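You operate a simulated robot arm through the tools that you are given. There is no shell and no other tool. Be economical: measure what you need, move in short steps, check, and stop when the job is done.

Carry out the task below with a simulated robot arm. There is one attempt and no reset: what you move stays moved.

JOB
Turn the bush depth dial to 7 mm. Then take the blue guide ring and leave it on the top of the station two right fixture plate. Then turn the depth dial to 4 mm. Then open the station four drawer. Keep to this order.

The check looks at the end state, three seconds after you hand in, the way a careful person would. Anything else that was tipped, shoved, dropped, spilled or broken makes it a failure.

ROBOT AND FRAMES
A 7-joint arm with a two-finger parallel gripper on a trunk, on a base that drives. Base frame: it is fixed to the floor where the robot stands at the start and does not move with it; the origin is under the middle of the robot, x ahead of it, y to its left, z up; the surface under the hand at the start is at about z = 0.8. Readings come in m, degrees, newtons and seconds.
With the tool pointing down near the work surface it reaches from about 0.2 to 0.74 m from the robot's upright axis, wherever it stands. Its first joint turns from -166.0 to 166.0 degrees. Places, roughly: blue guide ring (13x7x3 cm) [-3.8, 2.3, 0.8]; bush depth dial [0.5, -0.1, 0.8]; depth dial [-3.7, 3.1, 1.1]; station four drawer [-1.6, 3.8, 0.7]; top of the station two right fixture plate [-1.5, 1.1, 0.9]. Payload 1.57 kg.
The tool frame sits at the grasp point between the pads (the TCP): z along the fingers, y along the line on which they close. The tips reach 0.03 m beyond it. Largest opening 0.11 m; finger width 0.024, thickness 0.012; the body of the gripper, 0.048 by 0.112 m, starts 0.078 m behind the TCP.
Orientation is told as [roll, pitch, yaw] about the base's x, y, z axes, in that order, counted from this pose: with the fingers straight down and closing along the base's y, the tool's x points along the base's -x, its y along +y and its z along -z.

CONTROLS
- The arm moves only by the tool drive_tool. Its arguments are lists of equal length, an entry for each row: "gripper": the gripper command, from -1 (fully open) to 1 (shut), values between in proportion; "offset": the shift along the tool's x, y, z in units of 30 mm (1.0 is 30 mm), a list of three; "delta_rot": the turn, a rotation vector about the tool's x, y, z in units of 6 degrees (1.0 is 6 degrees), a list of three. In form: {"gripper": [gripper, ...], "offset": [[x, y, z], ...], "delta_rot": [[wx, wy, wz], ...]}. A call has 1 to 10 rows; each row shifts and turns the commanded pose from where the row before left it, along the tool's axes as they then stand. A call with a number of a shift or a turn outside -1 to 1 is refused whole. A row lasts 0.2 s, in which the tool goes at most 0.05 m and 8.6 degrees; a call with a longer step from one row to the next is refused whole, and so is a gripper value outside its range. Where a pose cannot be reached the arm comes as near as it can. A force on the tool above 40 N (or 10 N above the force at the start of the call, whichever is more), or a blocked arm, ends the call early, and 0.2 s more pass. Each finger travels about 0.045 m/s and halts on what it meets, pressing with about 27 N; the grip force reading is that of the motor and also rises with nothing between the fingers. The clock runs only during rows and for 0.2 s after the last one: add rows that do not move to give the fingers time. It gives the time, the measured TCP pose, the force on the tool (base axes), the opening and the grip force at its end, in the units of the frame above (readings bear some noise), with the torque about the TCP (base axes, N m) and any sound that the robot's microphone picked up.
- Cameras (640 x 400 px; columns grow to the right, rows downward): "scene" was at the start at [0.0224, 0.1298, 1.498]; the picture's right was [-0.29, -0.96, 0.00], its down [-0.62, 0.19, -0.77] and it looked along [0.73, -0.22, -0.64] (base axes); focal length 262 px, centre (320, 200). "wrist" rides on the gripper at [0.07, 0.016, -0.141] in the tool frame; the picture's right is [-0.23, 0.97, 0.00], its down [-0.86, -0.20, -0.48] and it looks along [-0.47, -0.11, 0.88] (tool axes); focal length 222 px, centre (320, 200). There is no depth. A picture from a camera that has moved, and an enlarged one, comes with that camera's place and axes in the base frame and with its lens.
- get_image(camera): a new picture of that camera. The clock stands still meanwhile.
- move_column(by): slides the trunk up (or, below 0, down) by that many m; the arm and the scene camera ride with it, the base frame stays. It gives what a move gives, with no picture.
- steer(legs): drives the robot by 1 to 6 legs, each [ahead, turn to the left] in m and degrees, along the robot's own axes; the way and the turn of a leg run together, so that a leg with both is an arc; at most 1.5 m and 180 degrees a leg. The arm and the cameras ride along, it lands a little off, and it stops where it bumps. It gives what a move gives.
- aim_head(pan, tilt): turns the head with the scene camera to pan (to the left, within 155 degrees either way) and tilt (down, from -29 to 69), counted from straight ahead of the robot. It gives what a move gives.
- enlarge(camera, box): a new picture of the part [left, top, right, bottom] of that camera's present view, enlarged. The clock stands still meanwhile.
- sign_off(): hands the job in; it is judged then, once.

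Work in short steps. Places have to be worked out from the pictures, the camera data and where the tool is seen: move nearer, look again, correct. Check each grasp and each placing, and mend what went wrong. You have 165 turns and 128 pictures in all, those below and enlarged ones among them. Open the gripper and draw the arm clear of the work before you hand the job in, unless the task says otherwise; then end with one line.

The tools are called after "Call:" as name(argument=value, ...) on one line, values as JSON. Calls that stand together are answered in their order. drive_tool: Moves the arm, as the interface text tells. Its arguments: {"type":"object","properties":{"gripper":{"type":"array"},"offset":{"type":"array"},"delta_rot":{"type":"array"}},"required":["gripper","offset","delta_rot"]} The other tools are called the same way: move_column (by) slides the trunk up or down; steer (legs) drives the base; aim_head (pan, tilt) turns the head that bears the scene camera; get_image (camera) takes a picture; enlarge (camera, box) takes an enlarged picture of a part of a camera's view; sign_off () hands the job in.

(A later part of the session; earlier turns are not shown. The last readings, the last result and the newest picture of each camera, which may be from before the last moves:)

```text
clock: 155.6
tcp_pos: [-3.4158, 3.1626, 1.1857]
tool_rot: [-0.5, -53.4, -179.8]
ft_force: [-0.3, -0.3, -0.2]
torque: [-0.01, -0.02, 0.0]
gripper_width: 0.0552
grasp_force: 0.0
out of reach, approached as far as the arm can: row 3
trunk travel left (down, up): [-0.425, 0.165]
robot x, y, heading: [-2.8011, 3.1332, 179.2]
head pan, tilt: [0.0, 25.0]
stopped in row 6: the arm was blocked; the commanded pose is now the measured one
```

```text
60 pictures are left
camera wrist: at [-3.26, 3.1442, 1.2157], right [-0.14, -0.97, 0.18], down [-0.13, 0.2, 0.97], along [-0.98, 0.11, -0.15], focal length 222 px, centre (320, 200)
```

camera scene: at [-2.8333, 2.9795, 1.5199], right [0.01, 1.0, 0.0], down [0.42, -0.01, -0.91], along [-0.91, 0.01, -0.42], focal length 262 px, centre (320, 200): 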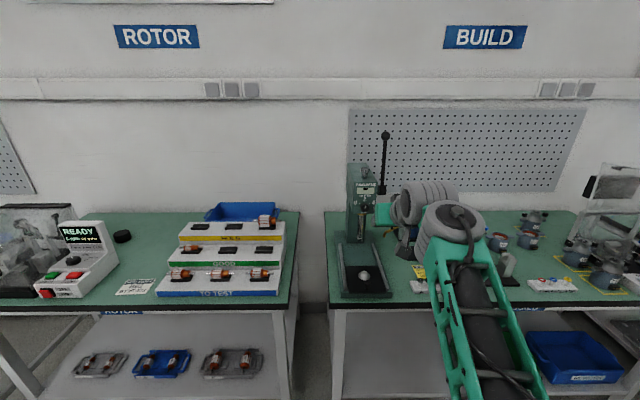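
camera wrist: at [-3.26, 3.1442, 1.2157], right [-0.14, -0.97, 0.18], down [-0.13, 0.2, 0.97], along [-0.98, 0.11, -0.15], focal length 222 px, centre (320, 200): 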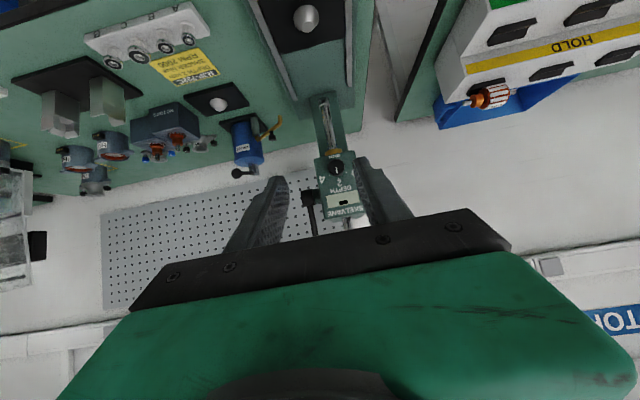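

The wrist blocked around 53° pitch with the trunk at this height. I'll lower the trunk 0.2 m (tool is in front of the table, free air) so the forearm can rise toward the dial, then raise the tool and retry.

Call:
move_column(by=-0.2)

Call:
drive_tool(gripper=[0, 0, 0, 0, 0, 0], offset=[[-0.8, 0, -0.6], [-0.8, 0, -0.6], [-0.8, 0, -0.6], [-0.8, 0, -0.6], [-0.8, 0, -0.6], [-0.8, 0, -0.6]], delta_rot=[[0, 0, 0], [0, 0, 0], [0, 0, 0], [0, 0, 0], [0, 0, 0], [0, 0, 0]])

Call:
drive_tool(gripper=[0, 0, 0, 0, 0], offset=[[0, 0, 0], [0, 0, 0], [0, 0, 0], [0, 0, 0], [0, 0, 0]], delta_rot=[[0, -0.9, 0], [0, -0.9, 0], [0, -0.9, 0], [0, -0.9, 0], [0, -0.9, 0]])

```text
clock: 157.7
tcp_pos: [-3.4222, 3.161, 0.982]
tool_rot: [-0.4, -52.8, -179.6]
ft_force: [-0.4, 0.9, 1.0]
torque: [0.03, 0.0, 0.04]
gripper_width: 0.0549
grasp_force: 0.0
trunk travel left (down, up): [-0.225, 0.365]
robot x, y, heading: [-2.7975, 3.1307, 179.4]
head pan, tilt: [0.0, 25.0]
```

```text
clock: 159.1
tcp_pos: [-3.4099, 3.161, 1.1738]
tool_rot: [-0.6, -54.0, -179.6]
ft_force: [0.1, -0.4, 0.5]
torque: [-0.04, 0.03, 0.02]
gripper_width: 0.0551
grasp_force: 0.1
trunk travel left (down, up): [-0.225, 0.365]
robot x, y, heading: [-2.7993, 3.137, 179.4]
head pan, tilt: [0.0, 25.0]
```

```text
clock: 160.3
tcp_pos: [-3.4107, 3.1596, 1.1743]
tool_rot: [-2.4, -81.1, -177.8]
ft_force: [0.2, 0.7, 0.1]
torque: [0.02, 0.01, 0.0]
gripper_width: 0.0551
grasp_force: 0.0
trunk travel left (down, up): [-0.225, 0.365]
robot x, y, heading: [-2.8014, 3.1319, 179.5]
head pan, tilt: [0.0, 25.0]
```

That works. Finishing the last 9° and viewing the dial.

Call:
drive_tool(gripper=[0, 0, 0], offset=[[0, 0, 0], [0, 0, 0], [0, 0, 0]], delta_rot=[[0, -0.75, 0], [0, -0.7, 0], [0, 0, 0]])

Call:
get_image(camera="wrist")

Call:
get_image(camera="scene")

```text
clock: 161.1
tcp_pos: [-3.4093, 3.161, 1.1751]
tool_rot: [-60.3, -89.5, -119.8]
ft_force: [0.9, 0.7, 0.1]
torque: [0.01, -0.01, -0.02]
gripper_width: 0.0549
grasp_force: 0.0
trunk travel left (down, up): [-0.225, 0.365]
robot x, y, heading: [-2.7994, 3.1324, 179.4]
head pan, tilt: [0.0, 25.0]
```

```text
59 pictures are left
camera wrist: at [-3.2674, 3.1438, 1.1064], right [0.0, -0.98, 0.22], down [0.48, 0.19, 0.86], along [-0.88, 0.11, 0.46], focal length 222 px, centre (320, 200)
```

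wrist: 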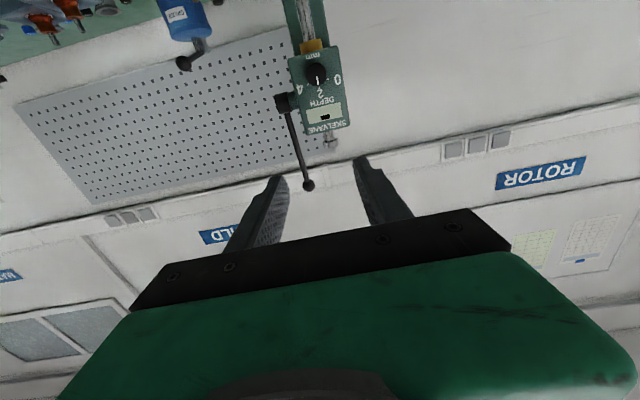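

```text
58 pictures are left
camera scene: at [-2.8328, 2.9795, 1.3214], right [0.01, 1.0, 0.0], down [0.42, -0.01, -0.91], along [-0.91, 0.01, -0.42], focal length 262 px, centre (320, 200)
```

scene: 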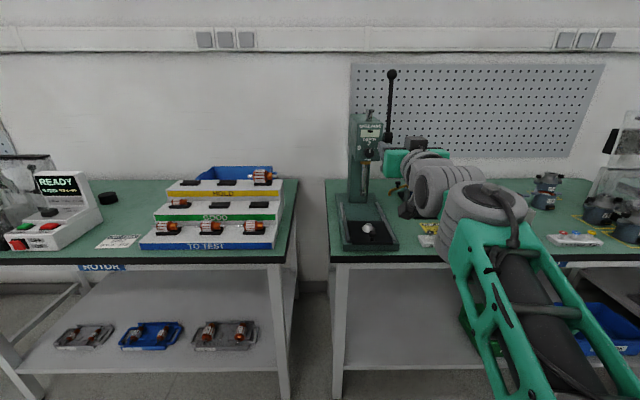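

Dial triangulates to about (-3.686, 3.153, 1.092). Before driving forward I check the arm-to-table clearance looking down.

Call:
aim_head(pan=-30, tilt=60)

Call:
get_image(camera="scene")

```text
clock: 162.1
tcp_pos: [-3.4095, 3.1596, 1.1752]
tool_rot: [-56.2, -89.6, -123.9]
ft_force: [-0.4, -1.0, 0.2]
torque: [-0.01, 0.03, 0.01]
gripper_width: 0.0549
grasp_force: 0.0
trunk travel left (down, up): [-0.225, 0.365]
robot x, y, heading: [-2.8004, 3.1336, 179.8]
head pan, tilt: [-30.0, 60.0]
```

```text
57 pictures are left
camera scene: at [-2.7981, 3.0124, 1.2714], right [0.51, 0.86, 0.0], down [0.74, -0.44, -0.5], along [-0.43, 0.26, -0.87], focal length 262 px, centre (320, 200)
```

scene: 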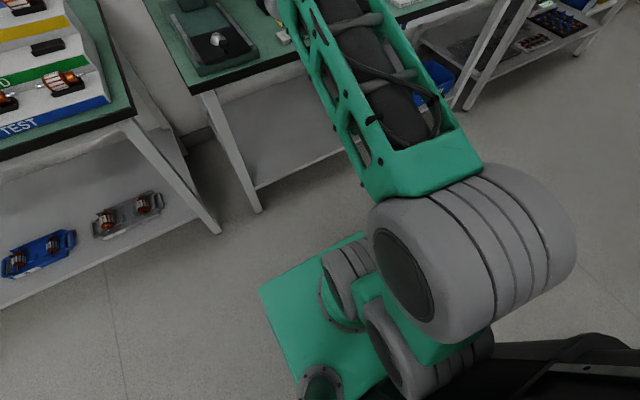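

Forearm is well above the table height. Lower the tool to the dial height, then drive 0.18 m forward.

Call:
drive_tool(gripper=[0, 0, 0], offset=[[0.9, 0.1, 0], [0.9, 0.1, 0], [0.9, 0, 0]], delta_rot=[[0, 0, 0], [0, 0, 0], [0, 0, 0]])

Call:
steer(legs=[[0.17, 0]])

Call:
get_image(camera="wrist")

Call:
aim_head(pan=0, tilt=20)

Call:
get_image(camera="scene")

```text
clock: 162.9
tcp_pos: [-3.4086, 3.1549, 1.094]
tool_rot: [-62.9, -89.6, -117.2]
ft_force: [0.1, -0.7, 0.7]
torque: [-0.01, -0.02, 0.03]
gripper_width: 0.0548
grasp_force: 0.1
trunk travel left (down, up): [-0.225, 0.365]
robot x, y, heading: [-2.8008, 3.1346, 179.1]
head pan, tilt: [-30.0, 60.0]
```

```text
clock: 164.4
tcp_pos: [-3.577, 3.159, 1.0927]
tool_rot: [-57.0, -89.6, -123.3]
ft_force: [0.3, -0.4, 0.6]
torque: [0.0, 0.0, 0.0]
gripper_width: 0.0549
grasp_force: 0.0
trunk travel left (down, up): [-0.225, 0.365]
robot x, y, heading: [-2.9687, 3.1394, 178.8]
head pan, tilt: [-30.0, 60.0]
```

```text
56 pictures are left
camera wrist: at [-3.4358, 3.1424, 1.0243], right [-0.01, -0.98, 0.22], down [0.48, 0.19, 0.86], along [-0.88, 0.11, 0.46], focal length 222 px, centre (320, 200)
```

wrist: 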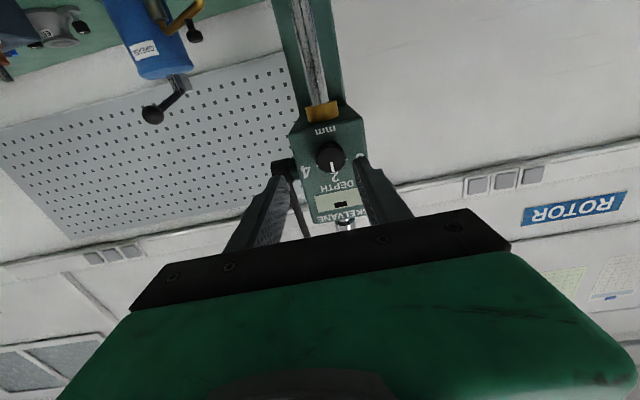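

```text
clock: 165.5
tcp_pos: [-3.577, 3.1607, 1.0937]
tool_rot: [-56.2, -89.6, -124.1]
ft_force: [-0.4, 0.9, -0.1]
torque: [-0.02, -0.02, 0.04]
gripper_width: 0.055
grasp_force: 0.1
trunk travel left (down, up): [-0.225, 0.365]
robot x, y, heading: [-2.9691, 3.1387, 179.2]
head pan, tilt: [0.0, 20.0]
```

```text
55 pictures are left
camera scene: at [-3.0028, 2.982, 1.3294], right [0.02, 1.0, 0.0], down [0.34, -0.01, -0.94], along [-0.94, 0.01, -0.34], focal length 262 px, centre (320, 200)
```

scene: 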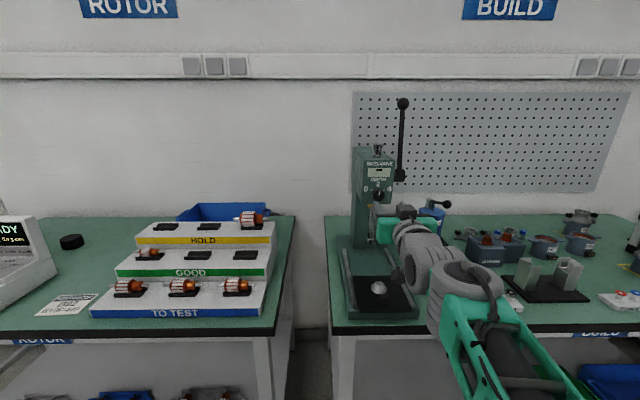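

Knob front is near (-3.67, 3.149, 1.093). Shift 10 mm in y and advance 45 mm, then look.

Call:
drive_tool(gripper=[0, 0, 0], offset=[[0, 0.36, 0.3], [0, 0, 0.6], [0, 0, 0.6]], delta_rot=[[0, 0, 0], [0, 0, 0], [0, 0, 0]])

Call:
enlarge(camera="wrist", box=[220, 90, 440, 230])

Call:
enlarge(camera="scene", box=[340, 140, 440, 230])

```text
clock: 166.3
tcp_pos: [-3.6243, 3.1497, 1.0937]
tool_rot: [-57.6, -89.6, -122.5]
ft_force: [0.6, -0.2, -0.1]
torque: [-0.02, -0.02, 0.04]
gripper_width: 0.0552
grasp_force: 0.1
trunk travel left (down, up): [-0.225, 0.365]
robot x, y, heading: [-2.9686, 3.1363, 179.0]
head pan, tilt: [0.0, 20.0]
```

```text
2.86 times, centred on (330, 160) of wrist
camera zoom: at [-3.4809, 3.1317, 1.0241], right [-0.01, -0.98, 0.22], down [0.48, 0.19, 0.86], along [-0.88, 0.11, 0.46], focal length 635 px, centre (291, 314)
```

zoom: 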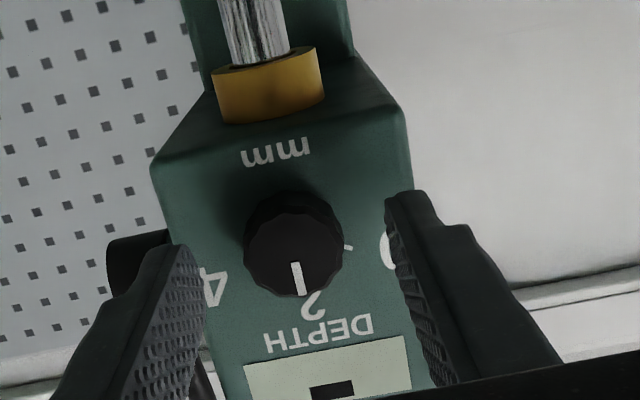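

```text
4.44 times, centred on (390, 185) of scene
camera zoom: at [-3.0026, 2.982, 1.3294], right [0.02, 1.0, 0.0], down [0.34, -0.01, -0.94], along [-0.94, 0.01, -0.34], focal length 1167 px, centre (9, 267)
```

zoom: 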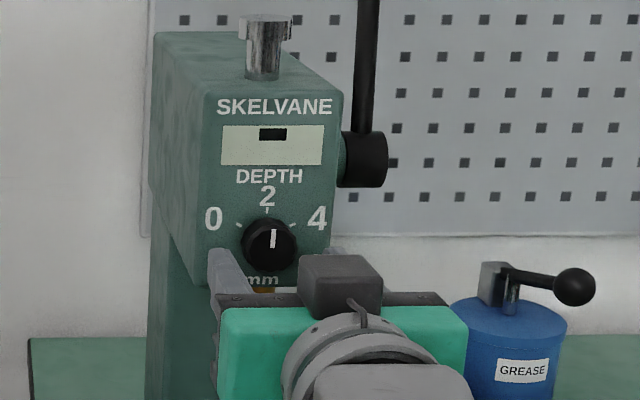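

Combining both zooms, the knob front is at (-3.6655, 3.149, 1.101). I'll raise 8 mm, advance 23 mm, and close.

Call:
drive_tool(gripper=[0, 0, 0], offset=[[-0.26, 0, 0], [0, 0, 0.4], [0, 0, 0.36]], delta_rot=[[0, 0, 0], [0, 0, 0], [0, 0, 0]])

Call:
enlarge(camera="wrist", box=[220, 90, 440, 230])

Call:
enlarge(camera="scene", box=[340, 140, 440, 230])

```text
clock: 167.1
tcp_pos: [-3.6456, 3.1497, 1.0997]
tool_rot: [-53.3, -89.5, -126.8]
ft_force: [-0.4, -0.3, -0.3]
torque: [0.02, -0.01, -0.02]
gripper_width: 0.0553
grasp_force: 0.0
trunk travel left (down, up): [-0.225, 0.365]
robot x, y, heading: [-2.9659, 3.1403, 178.9]
head pan, tilt: [0.0, 20.0]
```

```text
2.86 times, centred on (330, 160) of wrist
camera zoom: at [-3.504, 3.132, 1.0311], right [-0.01, -0.98, 0.22], down [0.48, 0.19, 0.86], along [-0.88, 0.11, 0.46], focal length 635 px, centre (291, 314)
```

zoom: 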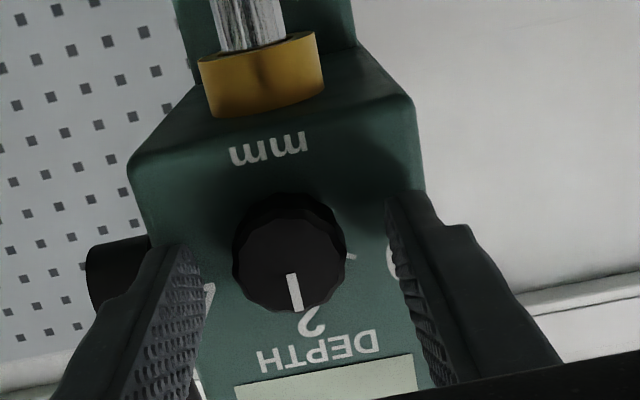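

```text
4.44 times, centred on (390, 185) of scene
camera zoom: at [-3.0028, 2.982, 1.3294], right [0.02, 1.0, 0.0], down [0.34, -0.01, -0.94], along [-0.94, 0.01, -0.34], focal length 1167 px, centre (9, 267)
```

zoom: 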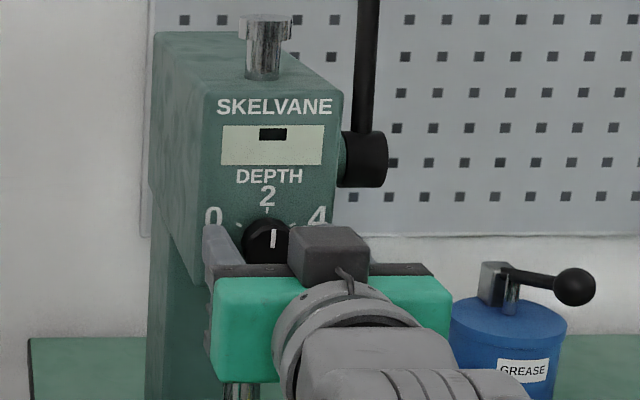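

Centred on the knob. Advance 4 mm and close.

Call:
drive_tool(gripper=[0, 0.3, 0.6, 0.75, 0.75, 0.75], offset=[[-0.03, 0, 0.13], [0, 0, 0], [0, 0, 0], [0, 0, 0], [0, 0, 0], [0, 0, 0]], delta_rot=[[0, 0, 0], [0, 0, 0], [0, 0, 0], [0, 0, 0], [0, 0, 0], [0, 0, 0]])

Call:
enlarge(camera="wrist", box=[220, 90, 440, 230])

```text
clock: 168.5
tcp_pos: [-3.6499, 3.1492, 1.1014]
tool_rot: [-59.3, -89.6, -121.0]
ft_force: [-2.0, 3.0, 2.2]
torque: [0.03, 0.0, 0.04]
gripper_width: 0.0307
grasp_force: 39.9
trunk travel left (down, up): [-0.225, 0.365]
robot x, y, heading: [-2.968, 3.1334, 179.1]
head pan, tilt: [0.0, 20.0]
```

```text
2.86 times, centred on (330, 160) of wrist
camera zoom: at [-3.5077, 3.1321, 1.0323], right [-0.01, -0.98, 0.22], down [0.48, 0.19, 0.86], along [-0.88, 0.11, 0.46], focal length 635 px, centre (291, 314)
```

zoom: 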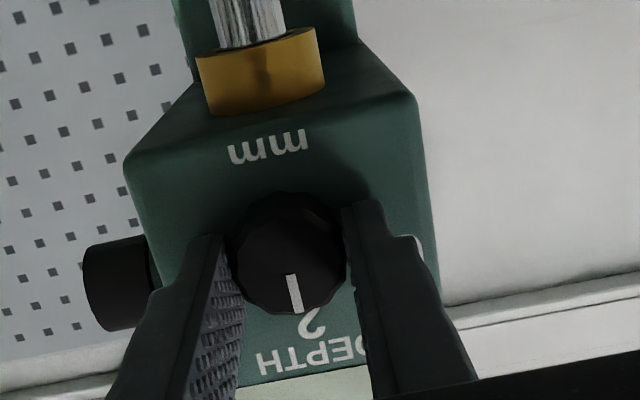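

Gripped at 31 mm. Turning clockwise (about tool z) by 50°, then check.

Call:
drive_tool(gripper=[0.75, 0.75, 0.75, 0.75, 0.75, 0.75, 0.75, 0.75, 0.75], offset=[[0, 0, 0], [0, 0, 0], [0, 0, 0], [0, 0, 0], [0, 0, 0], [0, 0, 0], [0, 0, 0], [0, 0, 0], [0, 0, 0]], delta_rot=[[0, 0, 1], [0, 0, 1], [0, 0, 1], [0, 0, 1], [0, 0, 1], [0, 0, 1], [0, 0, 1], [0, 0, 1], [0, 0, 0.33]])

Call:
enlarge(camera="wrist", box=[220, 90, 440, 230])

Call:
enlarge(camera="scene", box=[350, 160, 420, 220])

```text
clock: 170.5
tcp_pos: [-3.6497, 3.1511, 1.0998]
tool_rot: [89.7, -40.2, 89.9]
ft_force: [6.1, 12.0, -3.6]
torque: [0.06, -0.36, 0.58]
gripper_width: 0.0307
grasp_force: 40.1
trunk travel left (down, up): [-0.225, 0.365]
robot x, y, heading: [-2.9656, 3.1352, 179.1]
head pan, tilt: [0.0, 20.0]
```

```text
2.86 times, centred on (330, 160) of wrist
camera zoom: at [-3.5081, 3.0863, 1.0687], right [-0.01, -0.46, 0.89], down [0.48, 0.78, 0.4], along [-0.88, 0.43, 0.21], focal length 635 px, centre (291, 314)
```

zoom: 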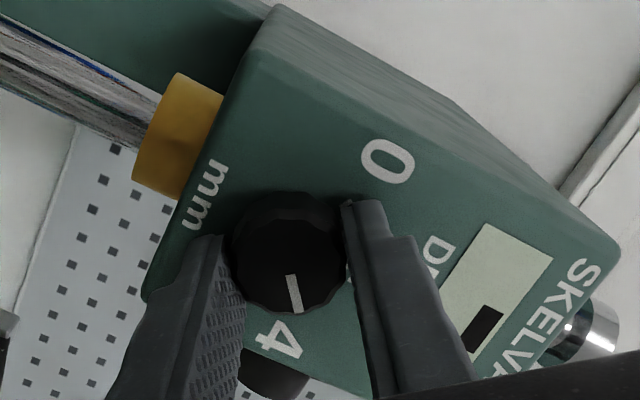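

```text
6.67 times, centred on (385, 190) of scene
camera zoom: at [-3.0024, 2.9836, 1.3296], right [0.02, 1.0, 0.0], down [0.34, -0.01, -0.94], along [-0.94, 0.01, -0.34], focal length 1750 px, centre (-113, 267)
```

zoom: 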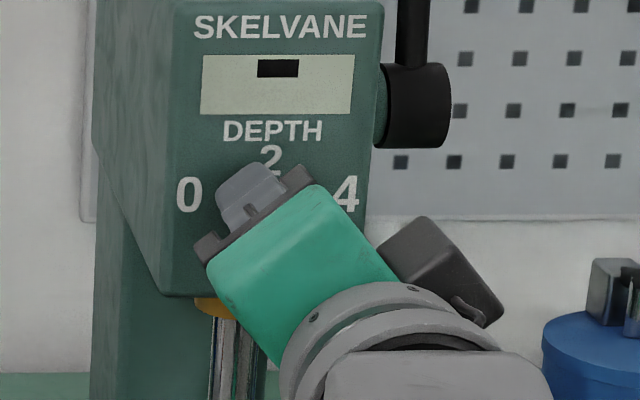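

The pointer is near 4 but I need to compare with the tick. I'll release and back off 6 cm for a clear view.

Call:
drive_tool(gripper=[0.4, 0, 0, 0, 0, 0], offset=[[0, 0, 0], [0, 0, 0], [0, 0, 0], [0, 0, -0.7], [0, 0, -0.7], [0, 0, -0.6]], delta_rot=[[0, 0, 0], [0, 0, 0], [0, 0, 0], [0, 0, 0], [0, 0, 0], [0, 0, 0]])

Call:
enlarge(camera="wrist", box=[260, 90, 400, 180])

Call:
enlarge(camera="scene", box=[350, 160, 420, 220])

```text
clock: 171.9
tcp_pos: [-3.5897, 3.1499, 1.0996]
tool_rot: [89.6, -40.3, 89.9]
ft_force: [0.2, -0.8, 0.0]
torque: [-0.02, 0.0, -0.01]
gripper_width: 0.055
grasp_force: 0.0
trunk travel left (down, up): [-0.225, 0.365]
robot x, y, heading: [-2.9671, 3.1376, 179.0]
head pan, tilt: [0.0, 20.0]
```

```text
4.44 times, centred on (330, 135) of wrist
camera zoom: at [-3.4485, 3.0849, 1.0683], right [-0.01, -0.46, 0.89], down [0.48, 0.78, 0.4], along [-0.88, 0.43, 0.21], focal length 987 px, centre (276, 489)
```

zoom: 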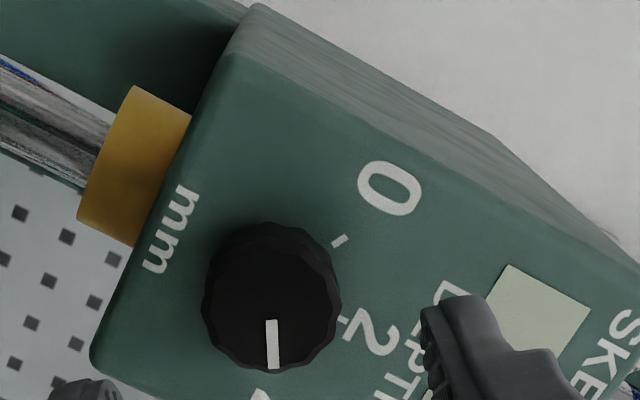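

```text
6.67 times, centred on (385, 190) of scene
camera zoom: at [-3.003, 2.9821, 1.3295], right [0.02, 1.0, 0.0], down [0.34, -0.01, -0.94], along [-0.94, 0.01, -0.34], focal length 1750 px, centre (-113, 267)
```

zoom: 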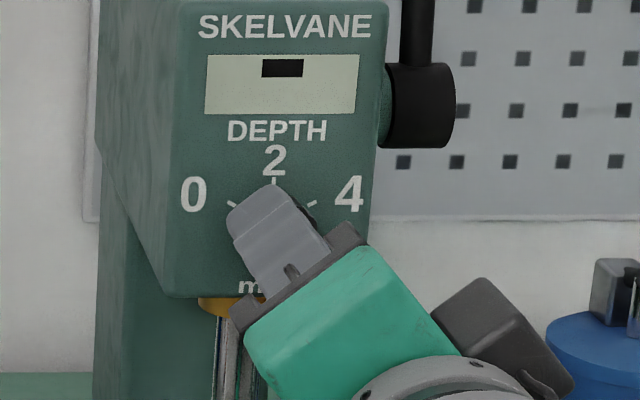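

Ticks look to be at ±60°, and the pointer now computes to ~55–60°. I'll back away and untwist the tool for an unobstructed look.

Call:
drive_tool(gripper=[0, 0, 0, 0, 0, 0, 0, 0, 0], offset=[[0, 0, -1], [0, 0, -0.7], [0, 0, 0], [0, 0, 0], [0, 0, 0], [0, 0, 0], [0, 0, 0], [0, 0, 0], [0.5, 0, 0]], delta_rot=[[0, 0, -0.33], [0, 0, -1], [0, 0, -1], [0, 0, -1], [0, 0, -1], [0, 0, -1], [0, 0, -1], [0, 0, -1], [0, 0, -1]])

Call:
enlarge(camera="scene", box=[350, 160, 420, 220])

Call:
enlarge(camera="wrist", box=[280, 80, 370, 160])

```text
clock: 173.9
tcp_pos: [-3.5386, 3.148, 1.0865]
tool_rot: [-63.2, -89.4, -117.1]
ft_force: [-0.6, 0.0, 0.0]
torque: [0.01, 0.01, 0.01]
gripper_width: 0.0547
grasp_force: 0.1
trunk travel left (down, up): [-0.225, 0.365]
robot x, y, heading: [-2.9712, 3.1395, 179.1]
head pan, tilt: [0.0, 20.0]
```

```text
6.67 times, centred on (385, 190) of scene
camera zoom: at [-3.0027, 2.9821, 1.3295], right [0.02, 1.0, 0.0], down [0.34, -0.01, -0.94], along [-0.94, 0.01, -0.34], focal length 1750 px, centre (-113, 267)
```

zoom: 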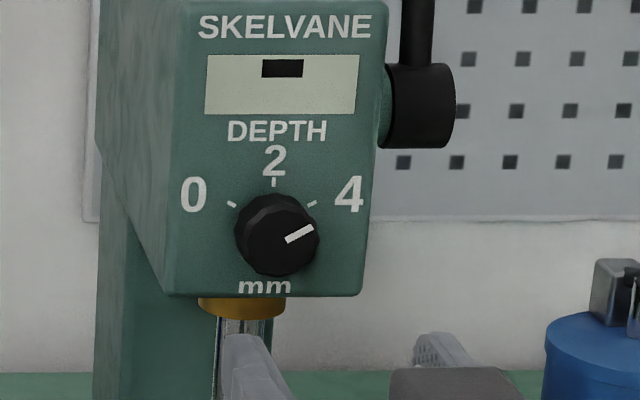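

```text
5.00 times, centred on (325, 120) of wrist
camera zoom: at [-3.3968, 3.1307, 1.0184], right [-0.01, -0.98, 0.22], down [0.48, 0.19, 0.86], along [-0.88, 0.11, 0.46], focal length 1111 px, centre (295, 600)
```

zoom: 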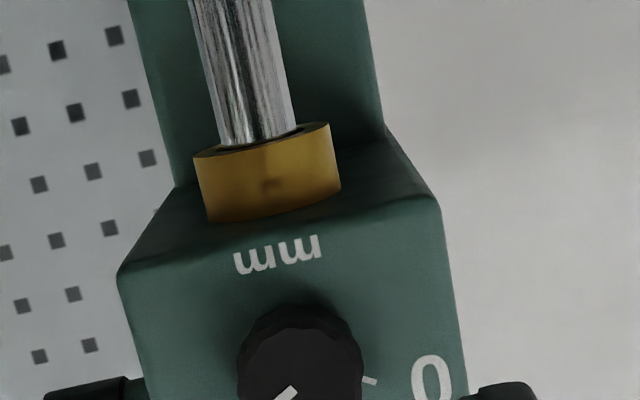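

The pointer is parallel to the 4 tick — the dial sits at 4. Now back away from the bench and look toward station four.

Call:
steer(legs=[[-0.35, 0]])

Call:
aim_head(pan=-130, tilt=30)

Call:
get_image(camera="scene")

Call:
aim_head(pan=-80, tilt=30)

Call:
get_image(camera="scene")

```text
clock: 176.2
tcp_pos: [-3.1806, 3.1452, 1.0869]
tool_rot: [-55.4, -89.6, -125.2]
ft_force: [0.3, -1.2, 0.4]
torque: [0.0, 0.0, -0.03]
gripper_width: 0.0551
grasp_force: 0.1
trunk travel left (down, up): [-0.225, 0.365]
robot x, y, heading: [-2.6141, 3.1271, 178.7]
head pan, tilt: [0.0, 20.0]
```

```text
clock: 178.3
tcp_pos: [-3.1805, 3.1447, 1.0878]
tool_rot: [-56.1, -89.6, -124.6]
ft_force: [0.2, -0.6, 0.3]
torque: [-0.02, -0.01, 0.02]
gripper_width: 0.0551
grasp_force: 0.1
trunk travel left (down, up): [-0.225, 0.365]
robot x, y, heading: [-2.6071, 3.1286, 178.7]
head pan, tilt: [-130.0, 30.0]
```

```text
43 pictures are left
camera scene: at [-2.4925, 3.0414, 1.3134], right [0.75, -0.66, 0.0], down [-0.33, -0.38, -0.87], along [0.57, 0.65, -0.5], focal length 262 px, centre (320, 200)
```

scene: 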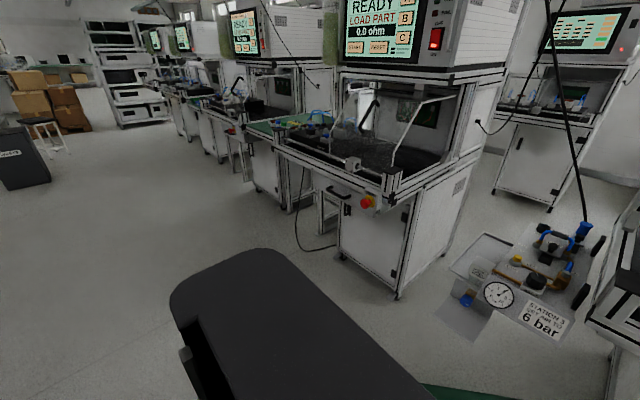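

```text
clock: 179.5
tcp_pos: [-3.181, 3.1456, 1.0868]
tool_rot: [-55.8, -89.5, -125.0]
ft_force: [0.0, -0.1, -0.3]
torque: [-0.01, 0.01, 0.04]
gripper_width: 0.0551
grasp_force: 0.0
trunk travel left (down, up): [-0.225, 0.365]
robot x, y, heading: [-2.6078, 3.1295, 178.5]
head pan, tilt: [-80.0, 30.0]
```

```text
42 pictures are left
camera scene: at [-2.5658, 3.0628, 1.3134], right [0.99, 0.15, 0.0], down [0.08, -0.49, -0.87], along [-0.13, 0.86, -0.5], focal length 262 px, centre (320, 200)
```

scene: 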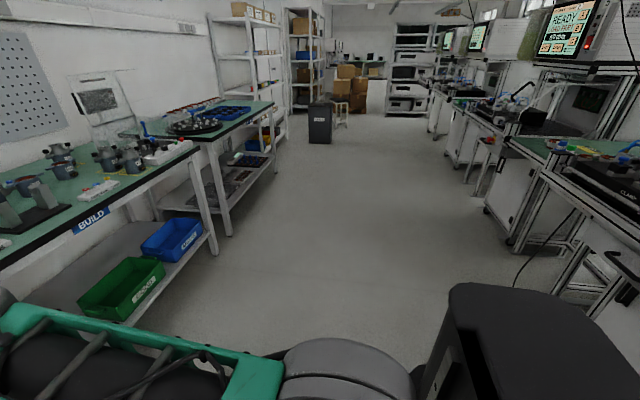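

Station four's drawer handle is near (-1.69, 3.81, 0.70). Driving to face it from about x = -2.54.

Call:
steer(legs=[[0, -94.5], [0.68, 0], [0, -84]])

Call:
aim_head(pan=0, tilt=35)

Call:
get_image(camera="scene")

Call:
get_image(camera="wrist")

```text
clock: 190.9
tcp_pos: [-1.9744, 3.8059, 1.0866]
tool_rot: [-56.1, -89.6, 56.1]
ft_force: [-0.8, 0.2, -0.2]
torque: [-0.02, 0.01, -0.01]
gripper_width: 0.0549
grasp_force: 0.1
trunk travel left (down, up): [-0.225, 0.365]
robot x, y, heading: [-2.5456, 3.8156, -0.6]
head pan, tilt: [-80.0, 30.0]
```

```text
clock: 192.4
tcp_pos: [-1.9739, 3.8063, 1.0877]
tool_rot: [-55.7, -89.7, 55.8]
ft_force: [0.3, 0.1, 0.0]
torque: [-0.01, 0.01, 0.02]
gripper_width: 0.0552
grasp_force: 0.0
trunk travel left (down, up): [-0.225, 0.365]
robot x, y, heading: [-2.5485, 3.816, -0.4]
head pan, tilt: [0.0, 35.0]
```

```text
41 pictures are left
camera scene: at [-2.5146, 3.969, 1.3056], right [-0.01, -1.0, 0.0], down [-0.57, 0.01, -0.82], along [0.82, -0.01, -0.57], focal length 262 px, centre (320, 200)
```

scene: 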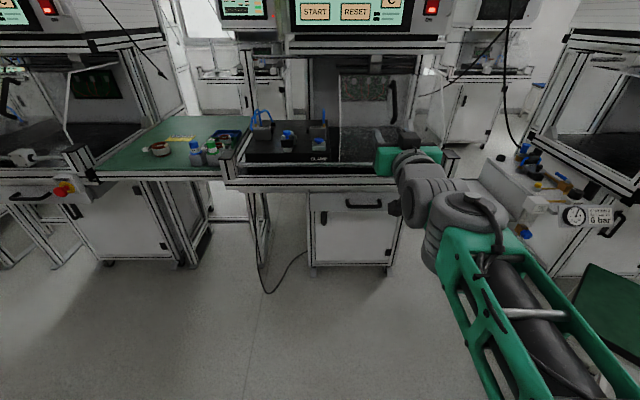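

```text
40 pictures are left
camera wrist: at [-2.116, 3.8215, 1.0185], right [0.0, 0.98, 0.22], down [-0.47, -0.19, 0.86], along [0.88, -0.11, 0.46], focal length 222 px, centre (320, 200)
```

wrist: 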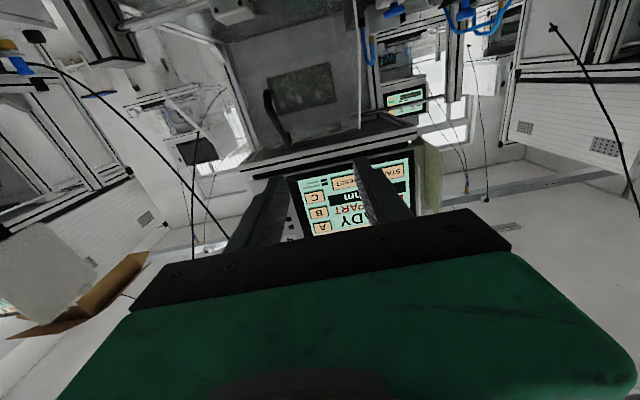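

Call:
enlarge(camera="scene", box=[290, 170, 430, 280])

```text
3.64 times, centred on (360, 225) of scene
camera zoom: at [-2.5146, 3.969, 1.3056], right [-0.01, -1.0, 0.0], down [-0.57, 0.01, -0.82], along [0.82, -0.01, -0.57], focal length 955 px, centre (174, 109)
```

zoom: 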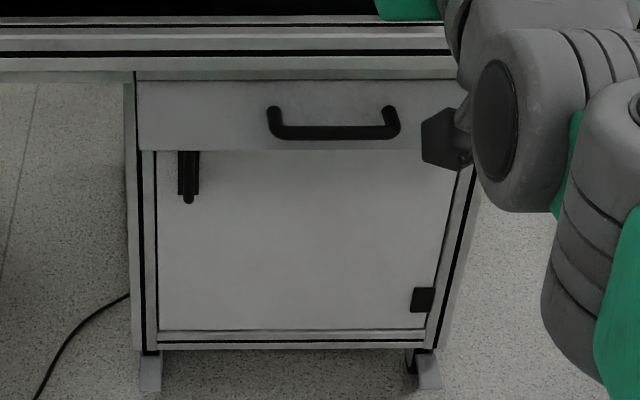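

The handle is a horizontal bar near (-1.705, 3.796, 0.71) below the tray. I'll roll the tool 90° so the fingers close vertically, and lower the trunk 0.2 m.

Call:
drive_tool(gripper=[0, 0, 0, 0, 0, 0, 0, 0], offset=[[0, 0, 0], [0, 0, 0], [0, 0, 0], [0, 0, 0], [0, 0, 0], [0, 0, 0], [0, 0, 0], [0, 0, 0]], delta_rot=[[0, 0, 1], [0, 0, 1], [0, 0, 1], [0, 0, 1], [0, 0, 1], [0, 0, 1], [0, 0, 1], [0, 0, 1]])

Call:
drive_tool(gripper=[0, 0, 0, 0, 0, 0, 0], offset=[[0, 0, 0], [0, 0, 0], [0, 0, 0], [0, 0, 0], [0, 0, 0], [0, 0, 0], [0, 0, 0]], delta_rot=[[0, 0, 1], [0, 0, 1], [0, 0, 1], [0, 0, 1], [0, 0, 1], [0, 0, 1], [0, 0, 1]])

Call:
move_column(by=-0.2)

Call:
get_image(camera="scene")

```text
clock: 194.2
tcp_pos: [-1.9747, 3.8074, 1.0869]
tool_rot: [89.8, -42.4, -89.7]
ft_force: [-0.9, 0.0, 0.1]
torque: [-0.02, 0.05, -0.02]
gripper_width: 0.055
grasp_force: 0.0
trunk travel left (down, up): [-0.225, 0.365]
robot x, y, heading: [-2.5442, 3.813, -0.5]
head pan, tilt: [0.0, 35.0]
```

```text
clock: 195.8
tcp_pos: [-1.9745, 3.8071, 1.0871]
tool_rot: [89.8, -0.3, -90.0]
ft_force: [-0.8, -0.3, -0.4]
torque: [-0.02, -0.03, -0.02]
gripper_width: 0.055
grasp_force: 0.1
trunk travel left (down, up): [-0.225, 0.365]
robot x, y, heading: [-2.5444, 3.815, -0.5]
head pan, tilt: [0.0, 35.0]
```

```text
clock: 198.0
tcp_pos: [-1.9738, 3.8064, 0.8863]
tool_rot: [89.8, -0.4, -90.0]
ft_force: [0.0, -0.5, 0.4]
torque: [0.01, 0.04, -0.01]
gripper_width: 0.0548
grasp_force: 0.1
trunk travel left (down, up): [-0.025, 0.565]
robot x, y, heading: [-2.5485, 3.8167, -0.4]
head pan, tilt: [0.0, 35.0]
```

```text
38 pictures are left
camera scene: at [-2.5146, 3.969, 1.1056], right [-0.01, -1.0, 0.0], down [-0.57, 0.01, -0.82], along [0.82, -0.01, -0.57], focal length 262 px, centre (320, 200)
```

scene: 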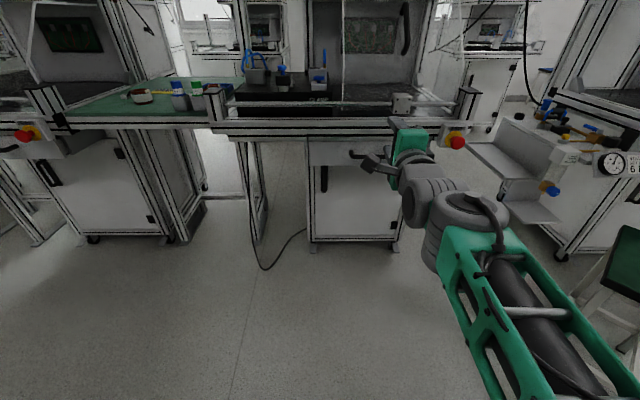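

Now lower the tool 0.175 m (tool y is up) to handle height.

Call:
drive_tool(gripper=[0, 0, 0, 0, 0, 0], offset=[[-0.35, -0.97, 0], [0, -0.97, 0], [0, -0.97, 0], [0, -0.97, 0], [0, -0.97, 0], [0, -0.97, 0]], delta_rot=[[0, 0, 0], [0, 0, 0], [0, 0, 0], [0, 0, 0], [0, 0, 0], [0, 0, 0]])

Call:
get_image(camera="wrist")

Call:
enlarge(camera="scene", box=[290, 120, 450, 240])

```text
clock: 199.4
tcp_pos: [-1.9763, 3.7948, 0.7138]
tool_rot: [89.7, -0.4, -90.0]
ft_force: [0.0, -0.4, -0.1]
torque: [0.01, 0.02, 0.0]
gripper_width: 0.0551
grasp_force: 0.1
trunk travel left (down, up): [-0.025, 0.565]
robot x, y, heading: [-2.5443, 3.8116, -0.6]
head pan, tilt: [0.0, 35.0]
```

```text
37 pictures are left
camera wrist: at [-2.1173, 3.8641, 0.7296], right [0.0, -0.22, 0.98], down [-0.48, -0.86, -0.19], along [0.88, -0.47, -0.11], focal length 222 px, centre (320, 200)
```

wrist: 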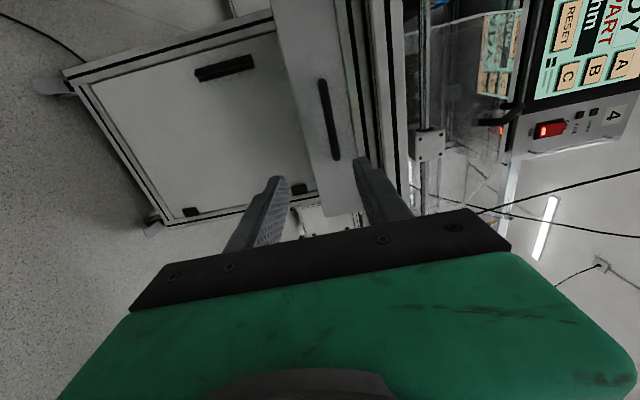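

```text
3.33 times, centred on (370, 180) of scene
camera zoom: at [-2.5148, 3.969, 1.1056], right [-0.01, -1.0, 0.0], down [-0.57, 0.01, -0.82], along [0.82, -0.01, -0.57], focal length 875 px, centre (153, 267)
```

zoom: 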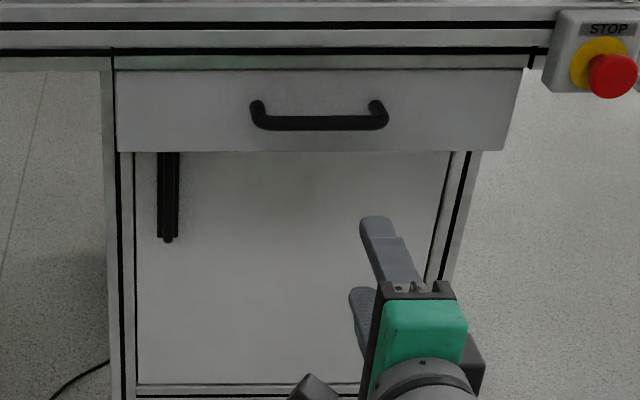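

Station four is confirmed; the bar is at (-1.735, 3.802, 0.729). Adjust height, narrow the opening to 4 cm, and drive the base 0.16 m forward.

Call:
drive_tool(gripper=[0.27, 0.27, 0.27], offset=[[0.23, 0.52, 0], [0, 0, 0], [0, 0, 0]], delta_rot=[[0, 0, 0], [0, 0, 0], [0, 0, 0]])

Call:
steer(legs=[[0.16, 0]])

Call:
get_image(camera="wrist")

Call:
enlarge(camera="scene", box=[290, 120, 450, 240])

```text
clock: 200.2
tcp_pos: [-1.9757, 3.8017, 0.7284]
tool_rot: [89.7, -0.4, -90.0]
ft_force: [0.8, -0.7, -0.1]
torque: [0.0, -0.02, -0.01]
gripper_width: 0.0403
grasp_force: 0.0
trunk travel left (down, up): [-0.025, 0.565]
robot x, y, heading: [-2.5488, 3.811, -0.4]
head pan, tilt: [0.0, 35.0]
```

```text
clock: 201.6
tcp_pos: [-1.8125, 3.7969, 0.7283]
tool_rot: [89.8, -0.4, -90.3]
ft_force: [-0.1, 0.8, -0.7]
torque: [0.01, 0.01, -0.01]
gripper_width: 0.0404
grasp_force: 0.1
trunk travel left (down, up): [-0.025, 0.565]
robot x, y, heading: [-2.3819, 3.8117, -1.1]
head pan, tilt: [0.0, 35.0]
```

```text
35 pictures are left
camera wrist: at [-1.953, 3.8673, 0.7451], right [0.0, -0.22, 0.98], down [-0.48, -0.85, -0.19], along [0.88, -0.47, -0.11], focal length 222 px, centre (320, 200)
```

wrist: 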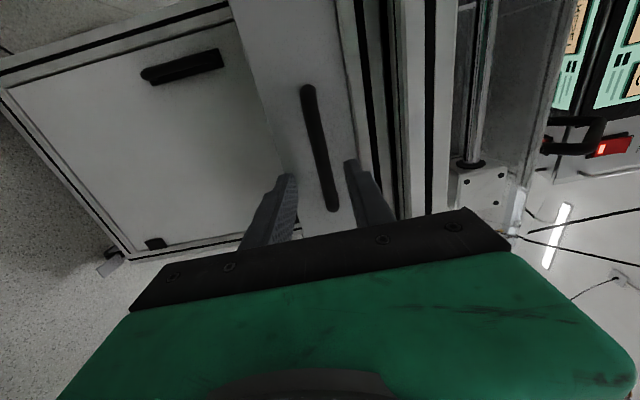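

```text
3.33 times, centred on (370, 180) of scene
camera zoom: at [-2.3503, 3.9669, 1.1056], right [-0.01, -1.0, 0.0], down [-0.57, 0.01, -0.82], along [0.82, -0.01, -0.57], focal length 875 px, centre (153, 267)
```

zoom: 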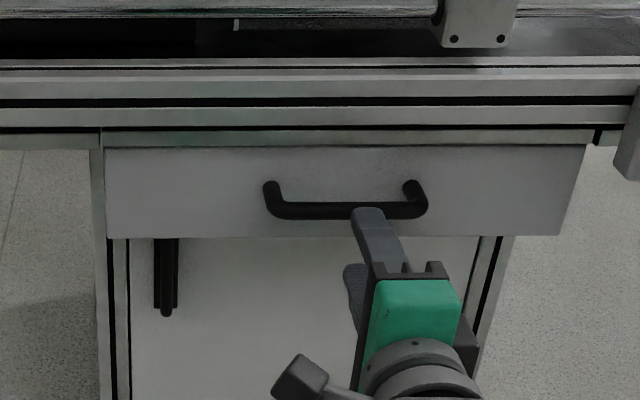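

The bar lies between the fingertips. Advance 66 mm in small steps.

Call:
drive_tool(gripper=[0.27, 0.27, 0.27, 0.27], offset=[[0, 0.05, 0.6], [0, 0, 0.6], [0, 0, 0.6], [0, 0, 0.4]], delta_rot=[[0, 0, 0], [0, 0, 0], [0, 0, 0], [0, 0, 0]])

Call:
enlarge(camera="wrist", box=[230, 70, 450, 230])

Call:
enlarge(camera="scene", box=[290, 120, 450, 240])

```text
clock: 202.6
tcp_pos: [-1.7466, 3.7982, 0.7284]
tool_rot: [89.8, -0.4, -90.3]
ft_force: [0.1, 0.4, -0.4]
torque: [0.03, 0.02, -0.03]
gripper_width: 0.0404
grasp_force: 0.0
trunk travel left (down, up): [-0.025, 0.565]
robot x, y, heading: [-2.3797, 3.8127, -1.1]
head pan, tilt: [0.0, 35.0]
```

```text
2.50 times, centred on (340, 150) of wrist
camera zoom: at [-1.8874, 3.8682, 0.7457], right [0.0, -0.22, 0.98], down [-0.48, -0.85, -0.19], along [0.88, -0.47, -0.11], focal length 555 px, centre (270, 325)
```

zoom: 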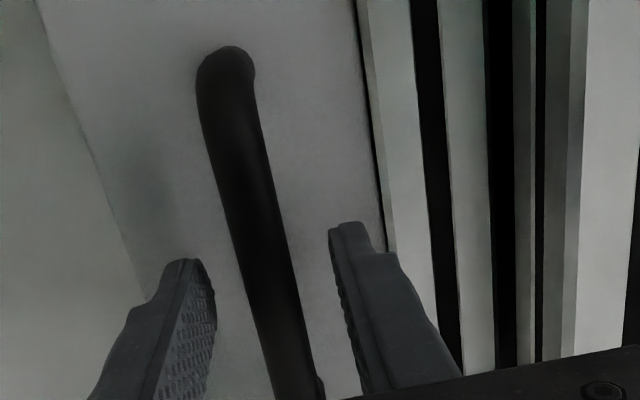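

```text
3.33 times, centred on (370, 180) of scene
camera zoom: at [-2.3504, 3.9669, 1.1056], right [-0.01, -1.0, 0.0], down [-0.57, 0.01, -0.82], along [0.82, -0.01, -0.57], focal length 875 px, centre (153, 267)
```

zoom: 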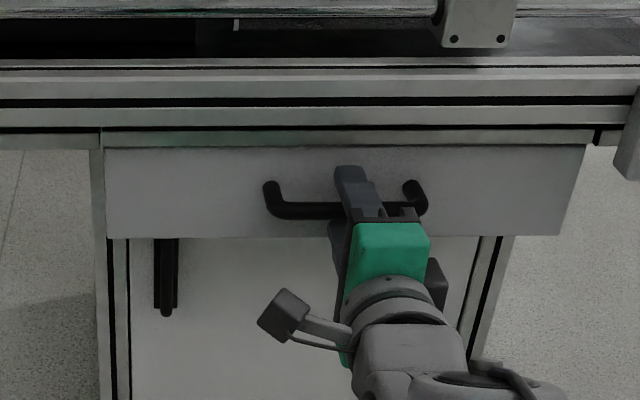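

Bar is between the fingers, no contact. Closing on it.

Call:
drive_tool(gripper=[0.5, 0.8, 1, 1, 1], offset=[[0, 0, 0.1], [0, 0, 0], [0, 0, 0], [0, 0, 0], [0, 0, 0]], delta_rot=[[0, 0, 0], [0, 0, 0], [0, 0, 0], [0, 0, 0], [0, 0, 0]])

```text
clock: 203.8
tcp_pos: [-1.7437, 3.799, 0.7303]
tool_rot: [89.9, -0.3, -90.3]
ft_force: [1.9, 0.7, 5.0]
torque: [0.39, -0.01, 0.0]
gripper_width: 0.0147
grasp_force: 30.6
trunk travel left (down, up): [-0.025, 0.565]
robot x, y, heading: [-2.3845, 3.8156, -0.8]
head pan, tilt: [0.0, 35.0]
```

Gripped the 15 mm bar. Pull gently 5 cm with the arm and check.

Call:
drive_tool(gripper=[1, 1, 1, 1], offset=[[0, 0, -0.3], [0, 0, -0.4], [0, 0, -0.5], [0, 0, -0.5]], delta_rot=[[0, 0, 0], [0, 0, 0], [0, 0, 0], [0, 0, 0]])

Call:
enlarge(camera="scene", box=[290, 120, 450, 240])

```text
clock: 204.8
tcp_pos: [-1.7935, 3.7981, 0.7294]
tool_rot: [89.8, -0.4, -90.2]
ft_force: [0.3, 3.8, 10.2]
torque: [0.45, -0.05, 0.52]
gripper_width: 0.0145
grasp_force: 30.8
trunk travel left (down, up): [-0.025, 0.565]
robot x, y, heading: [-2.3809, 3.8135, -0.8]
head pan, tilt: [0.0, 35.0]
```

```text
3.33 times, centred on (370, 180) of scene
camera zoom: at [-2.351, 3.9672, 1.1056], right [-0.01, -1.0, 0.0], down [-0.57, 0.01, -0.82], along [0.82, -0.01, -0.57], focal length 875 px, centre (153, 267)
```

zoom: 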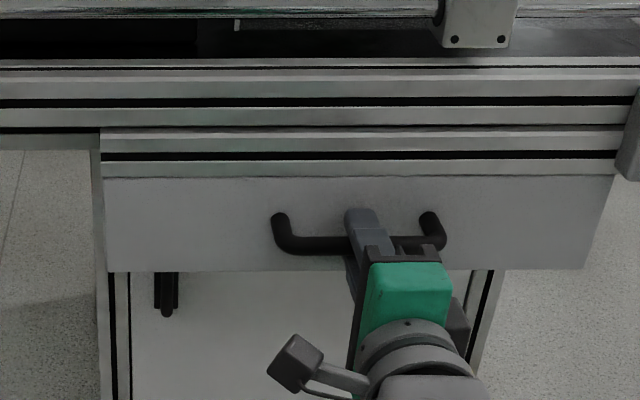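

The drawer slides. Continue pulling with the base, 0.15 m back.

Call:
steer(legs=[[-0.15, 0]])

Call:
get_image(camera="scene")

```text
clock: 206.2
tcp_pos: [-1.947, 3.7984, 0.7304]
tool_rot: [89.9, -0.4, -90.5]
ft_force: [-0.3, 3.7, 14.6]
torque: [0.43, -0.09, -0.04]
gripper_width: 0.0148
grasp_force: 30.8
trunk travel left (down, up): [-0.025, 0.565]
robot x, y, heading: [-2.5328, 3.8175, -1.0]
head pan, tilt: [0.0, 35.0]
```

```text
30 pictures are left
camera scene: at [-2.5026, 3.9694, 1.1056], right [-0.02, -1.0, 0.0], down [-0.57, 0.01, -0.82], along [0.82, -0.01, -0.57], focal length 262 px, centre (320, 200)
```

scene: 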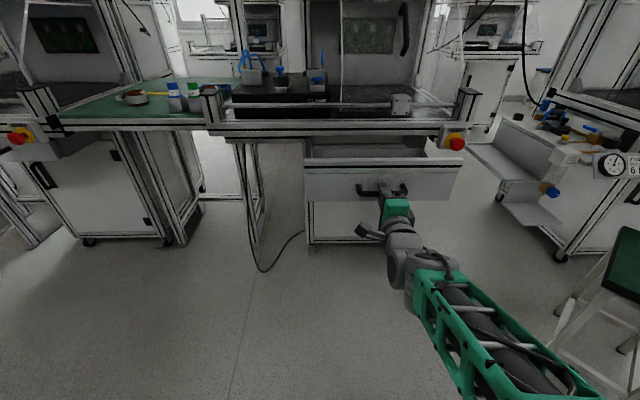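

Open about 20 cm. I'll pull further with the arm, which stops on a force limit if the end stop is reached.

Call:
drive_tool(gripper=[1, 1, 1, 1, 1, 1], offset=[[0, 0, -0.4], [0, 0, -0.6], [0, 0, -0.6], [0, 0, -0.6], [0, 0, -0.5], [0, 0, -0.3]], delta_rot=[[0, 0, 0], [0, 0, 0], [0, 0, 0], [0, 0, 0], [0, 0, 0], [0, 0, 0]])

Call:
get_image(camera="scene")

```text
clock: 207.8
tcp_pos: [-2.0267, 3.8038, 0.6754]
tool_rot: [83.3, 0.4, -89.6]
ft_force: [-0.1, -0.2, -0.9]
torque: [-0.01, -0.02, -0.04]
gripper_width: 0.0001
grasp_force: 21.8
trunk travel left (down, up): [-0.025, 0.565]
robot x, y, heading: [-2.5357, 3.8116, -0.8]
head pan, tilt: [0.0, 35.0]
stopped in row 6: the arm was blocked; the commanded pose is now the measured one
```

```text
29 pictures are left
camera scene: at [-2.4954, 3.9682, 1.1054], right [-0.02, -1.0, 0.0], down [-0.58, 0.01, -0.82], along [0.82, -0.01, -0.58], focal length 262 px, centre (320, 200)
```

scene: 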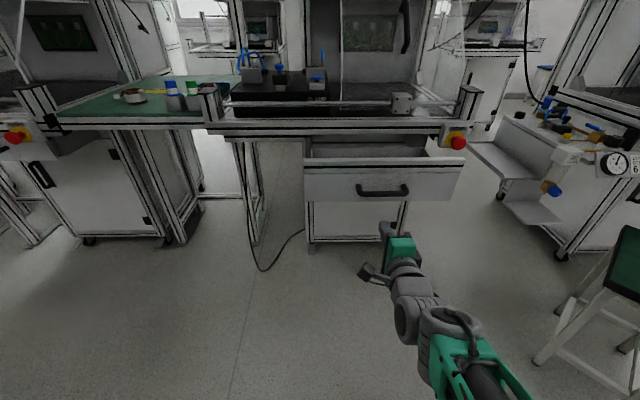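

The arm hit its own limit and slipped off; the drawer stayed ~20 cm open. I'll back the base a little, straighten the tool, and regrip to pull it further with the base.

Call:
steer(legs=[[-0.08, 0]])

Call:
drive_tool(gripper=[0.27, 0.27, 0.27, 0.27, 0.27], offset=[[0, 0, 0.9], [0, 0, 0.9], [0, 0.6, 0.5], [0, 0.6, 0], [0, 0.4, 0]], delta_rot=[[-0.54, 0, 0], [-0.54, 0, 0], [0, 0, 0], [0, 0, 0], [0, 0, 0]])

Call:
get_image(camera="wrist")

Call:
enlarge(camera="scene", box=[290, 120, 450, 240])

```text
clock: 208.8
tcp_pos: [-2.1092, 3.8041, 0.6749]
tool_rot: [83.4, 0.4, -89.7]
ft_force: [-0.8, -0.1, 0.6]
torque: [-0.04, 0.01, 0.01]
gripper_width: 0.0001
grasp_force: 20.9
trunk travel left (down, up): [-0.025, 0.565]
robot x, y, heading: [-2.6162, 3.8181, -0.8]
head pan, tilt: [0.0, 35.0]
```

```text
clock: 210.1
tcp_pos: [-2.0449, 3.8072, 0.7232]
tool_rot: [90.3, 0.3, -89.6]
ft_force: [0.4, -0.2, 0.2]
torque: [0.04, 0.03, -0.02]
gripper_width: 0.0402
grasp_force: 0.1
trunk travel left (down, up): [-0.025, 0.565]
robot x, y, heading: [-2.6124, 3.8178, -0.8]
head pan, tilt: [0.0, 35.0]
```

```text
28 pictures are left
camera wrist: at [-2.1858, 3.8745, 0.7396], right [0.0, -0.23, 0.97], down [-0.47, -0.86, -0.21], along [0.88, -0.46, -0.11], focal length 222 px, centre (320, 200)
```

wrist: 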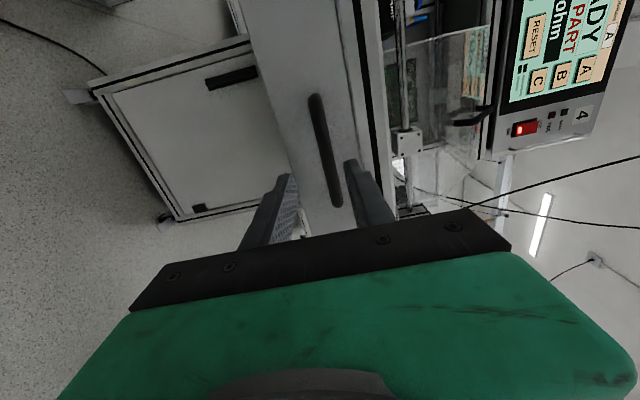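

```text
3.33 times, centred on (370, 180) of scene
camera zoom: at [-2.5833, 3.9705, 1.1056], right [-0.02, -1.0, 0.0], down [-0.57, 0.01, -0.82], along [0.82, -0.01, -0.57], focal length 875 px, centre (153, 267)
```

zoom: 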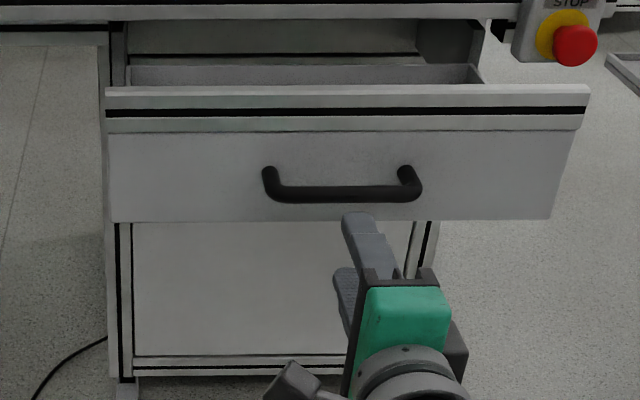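

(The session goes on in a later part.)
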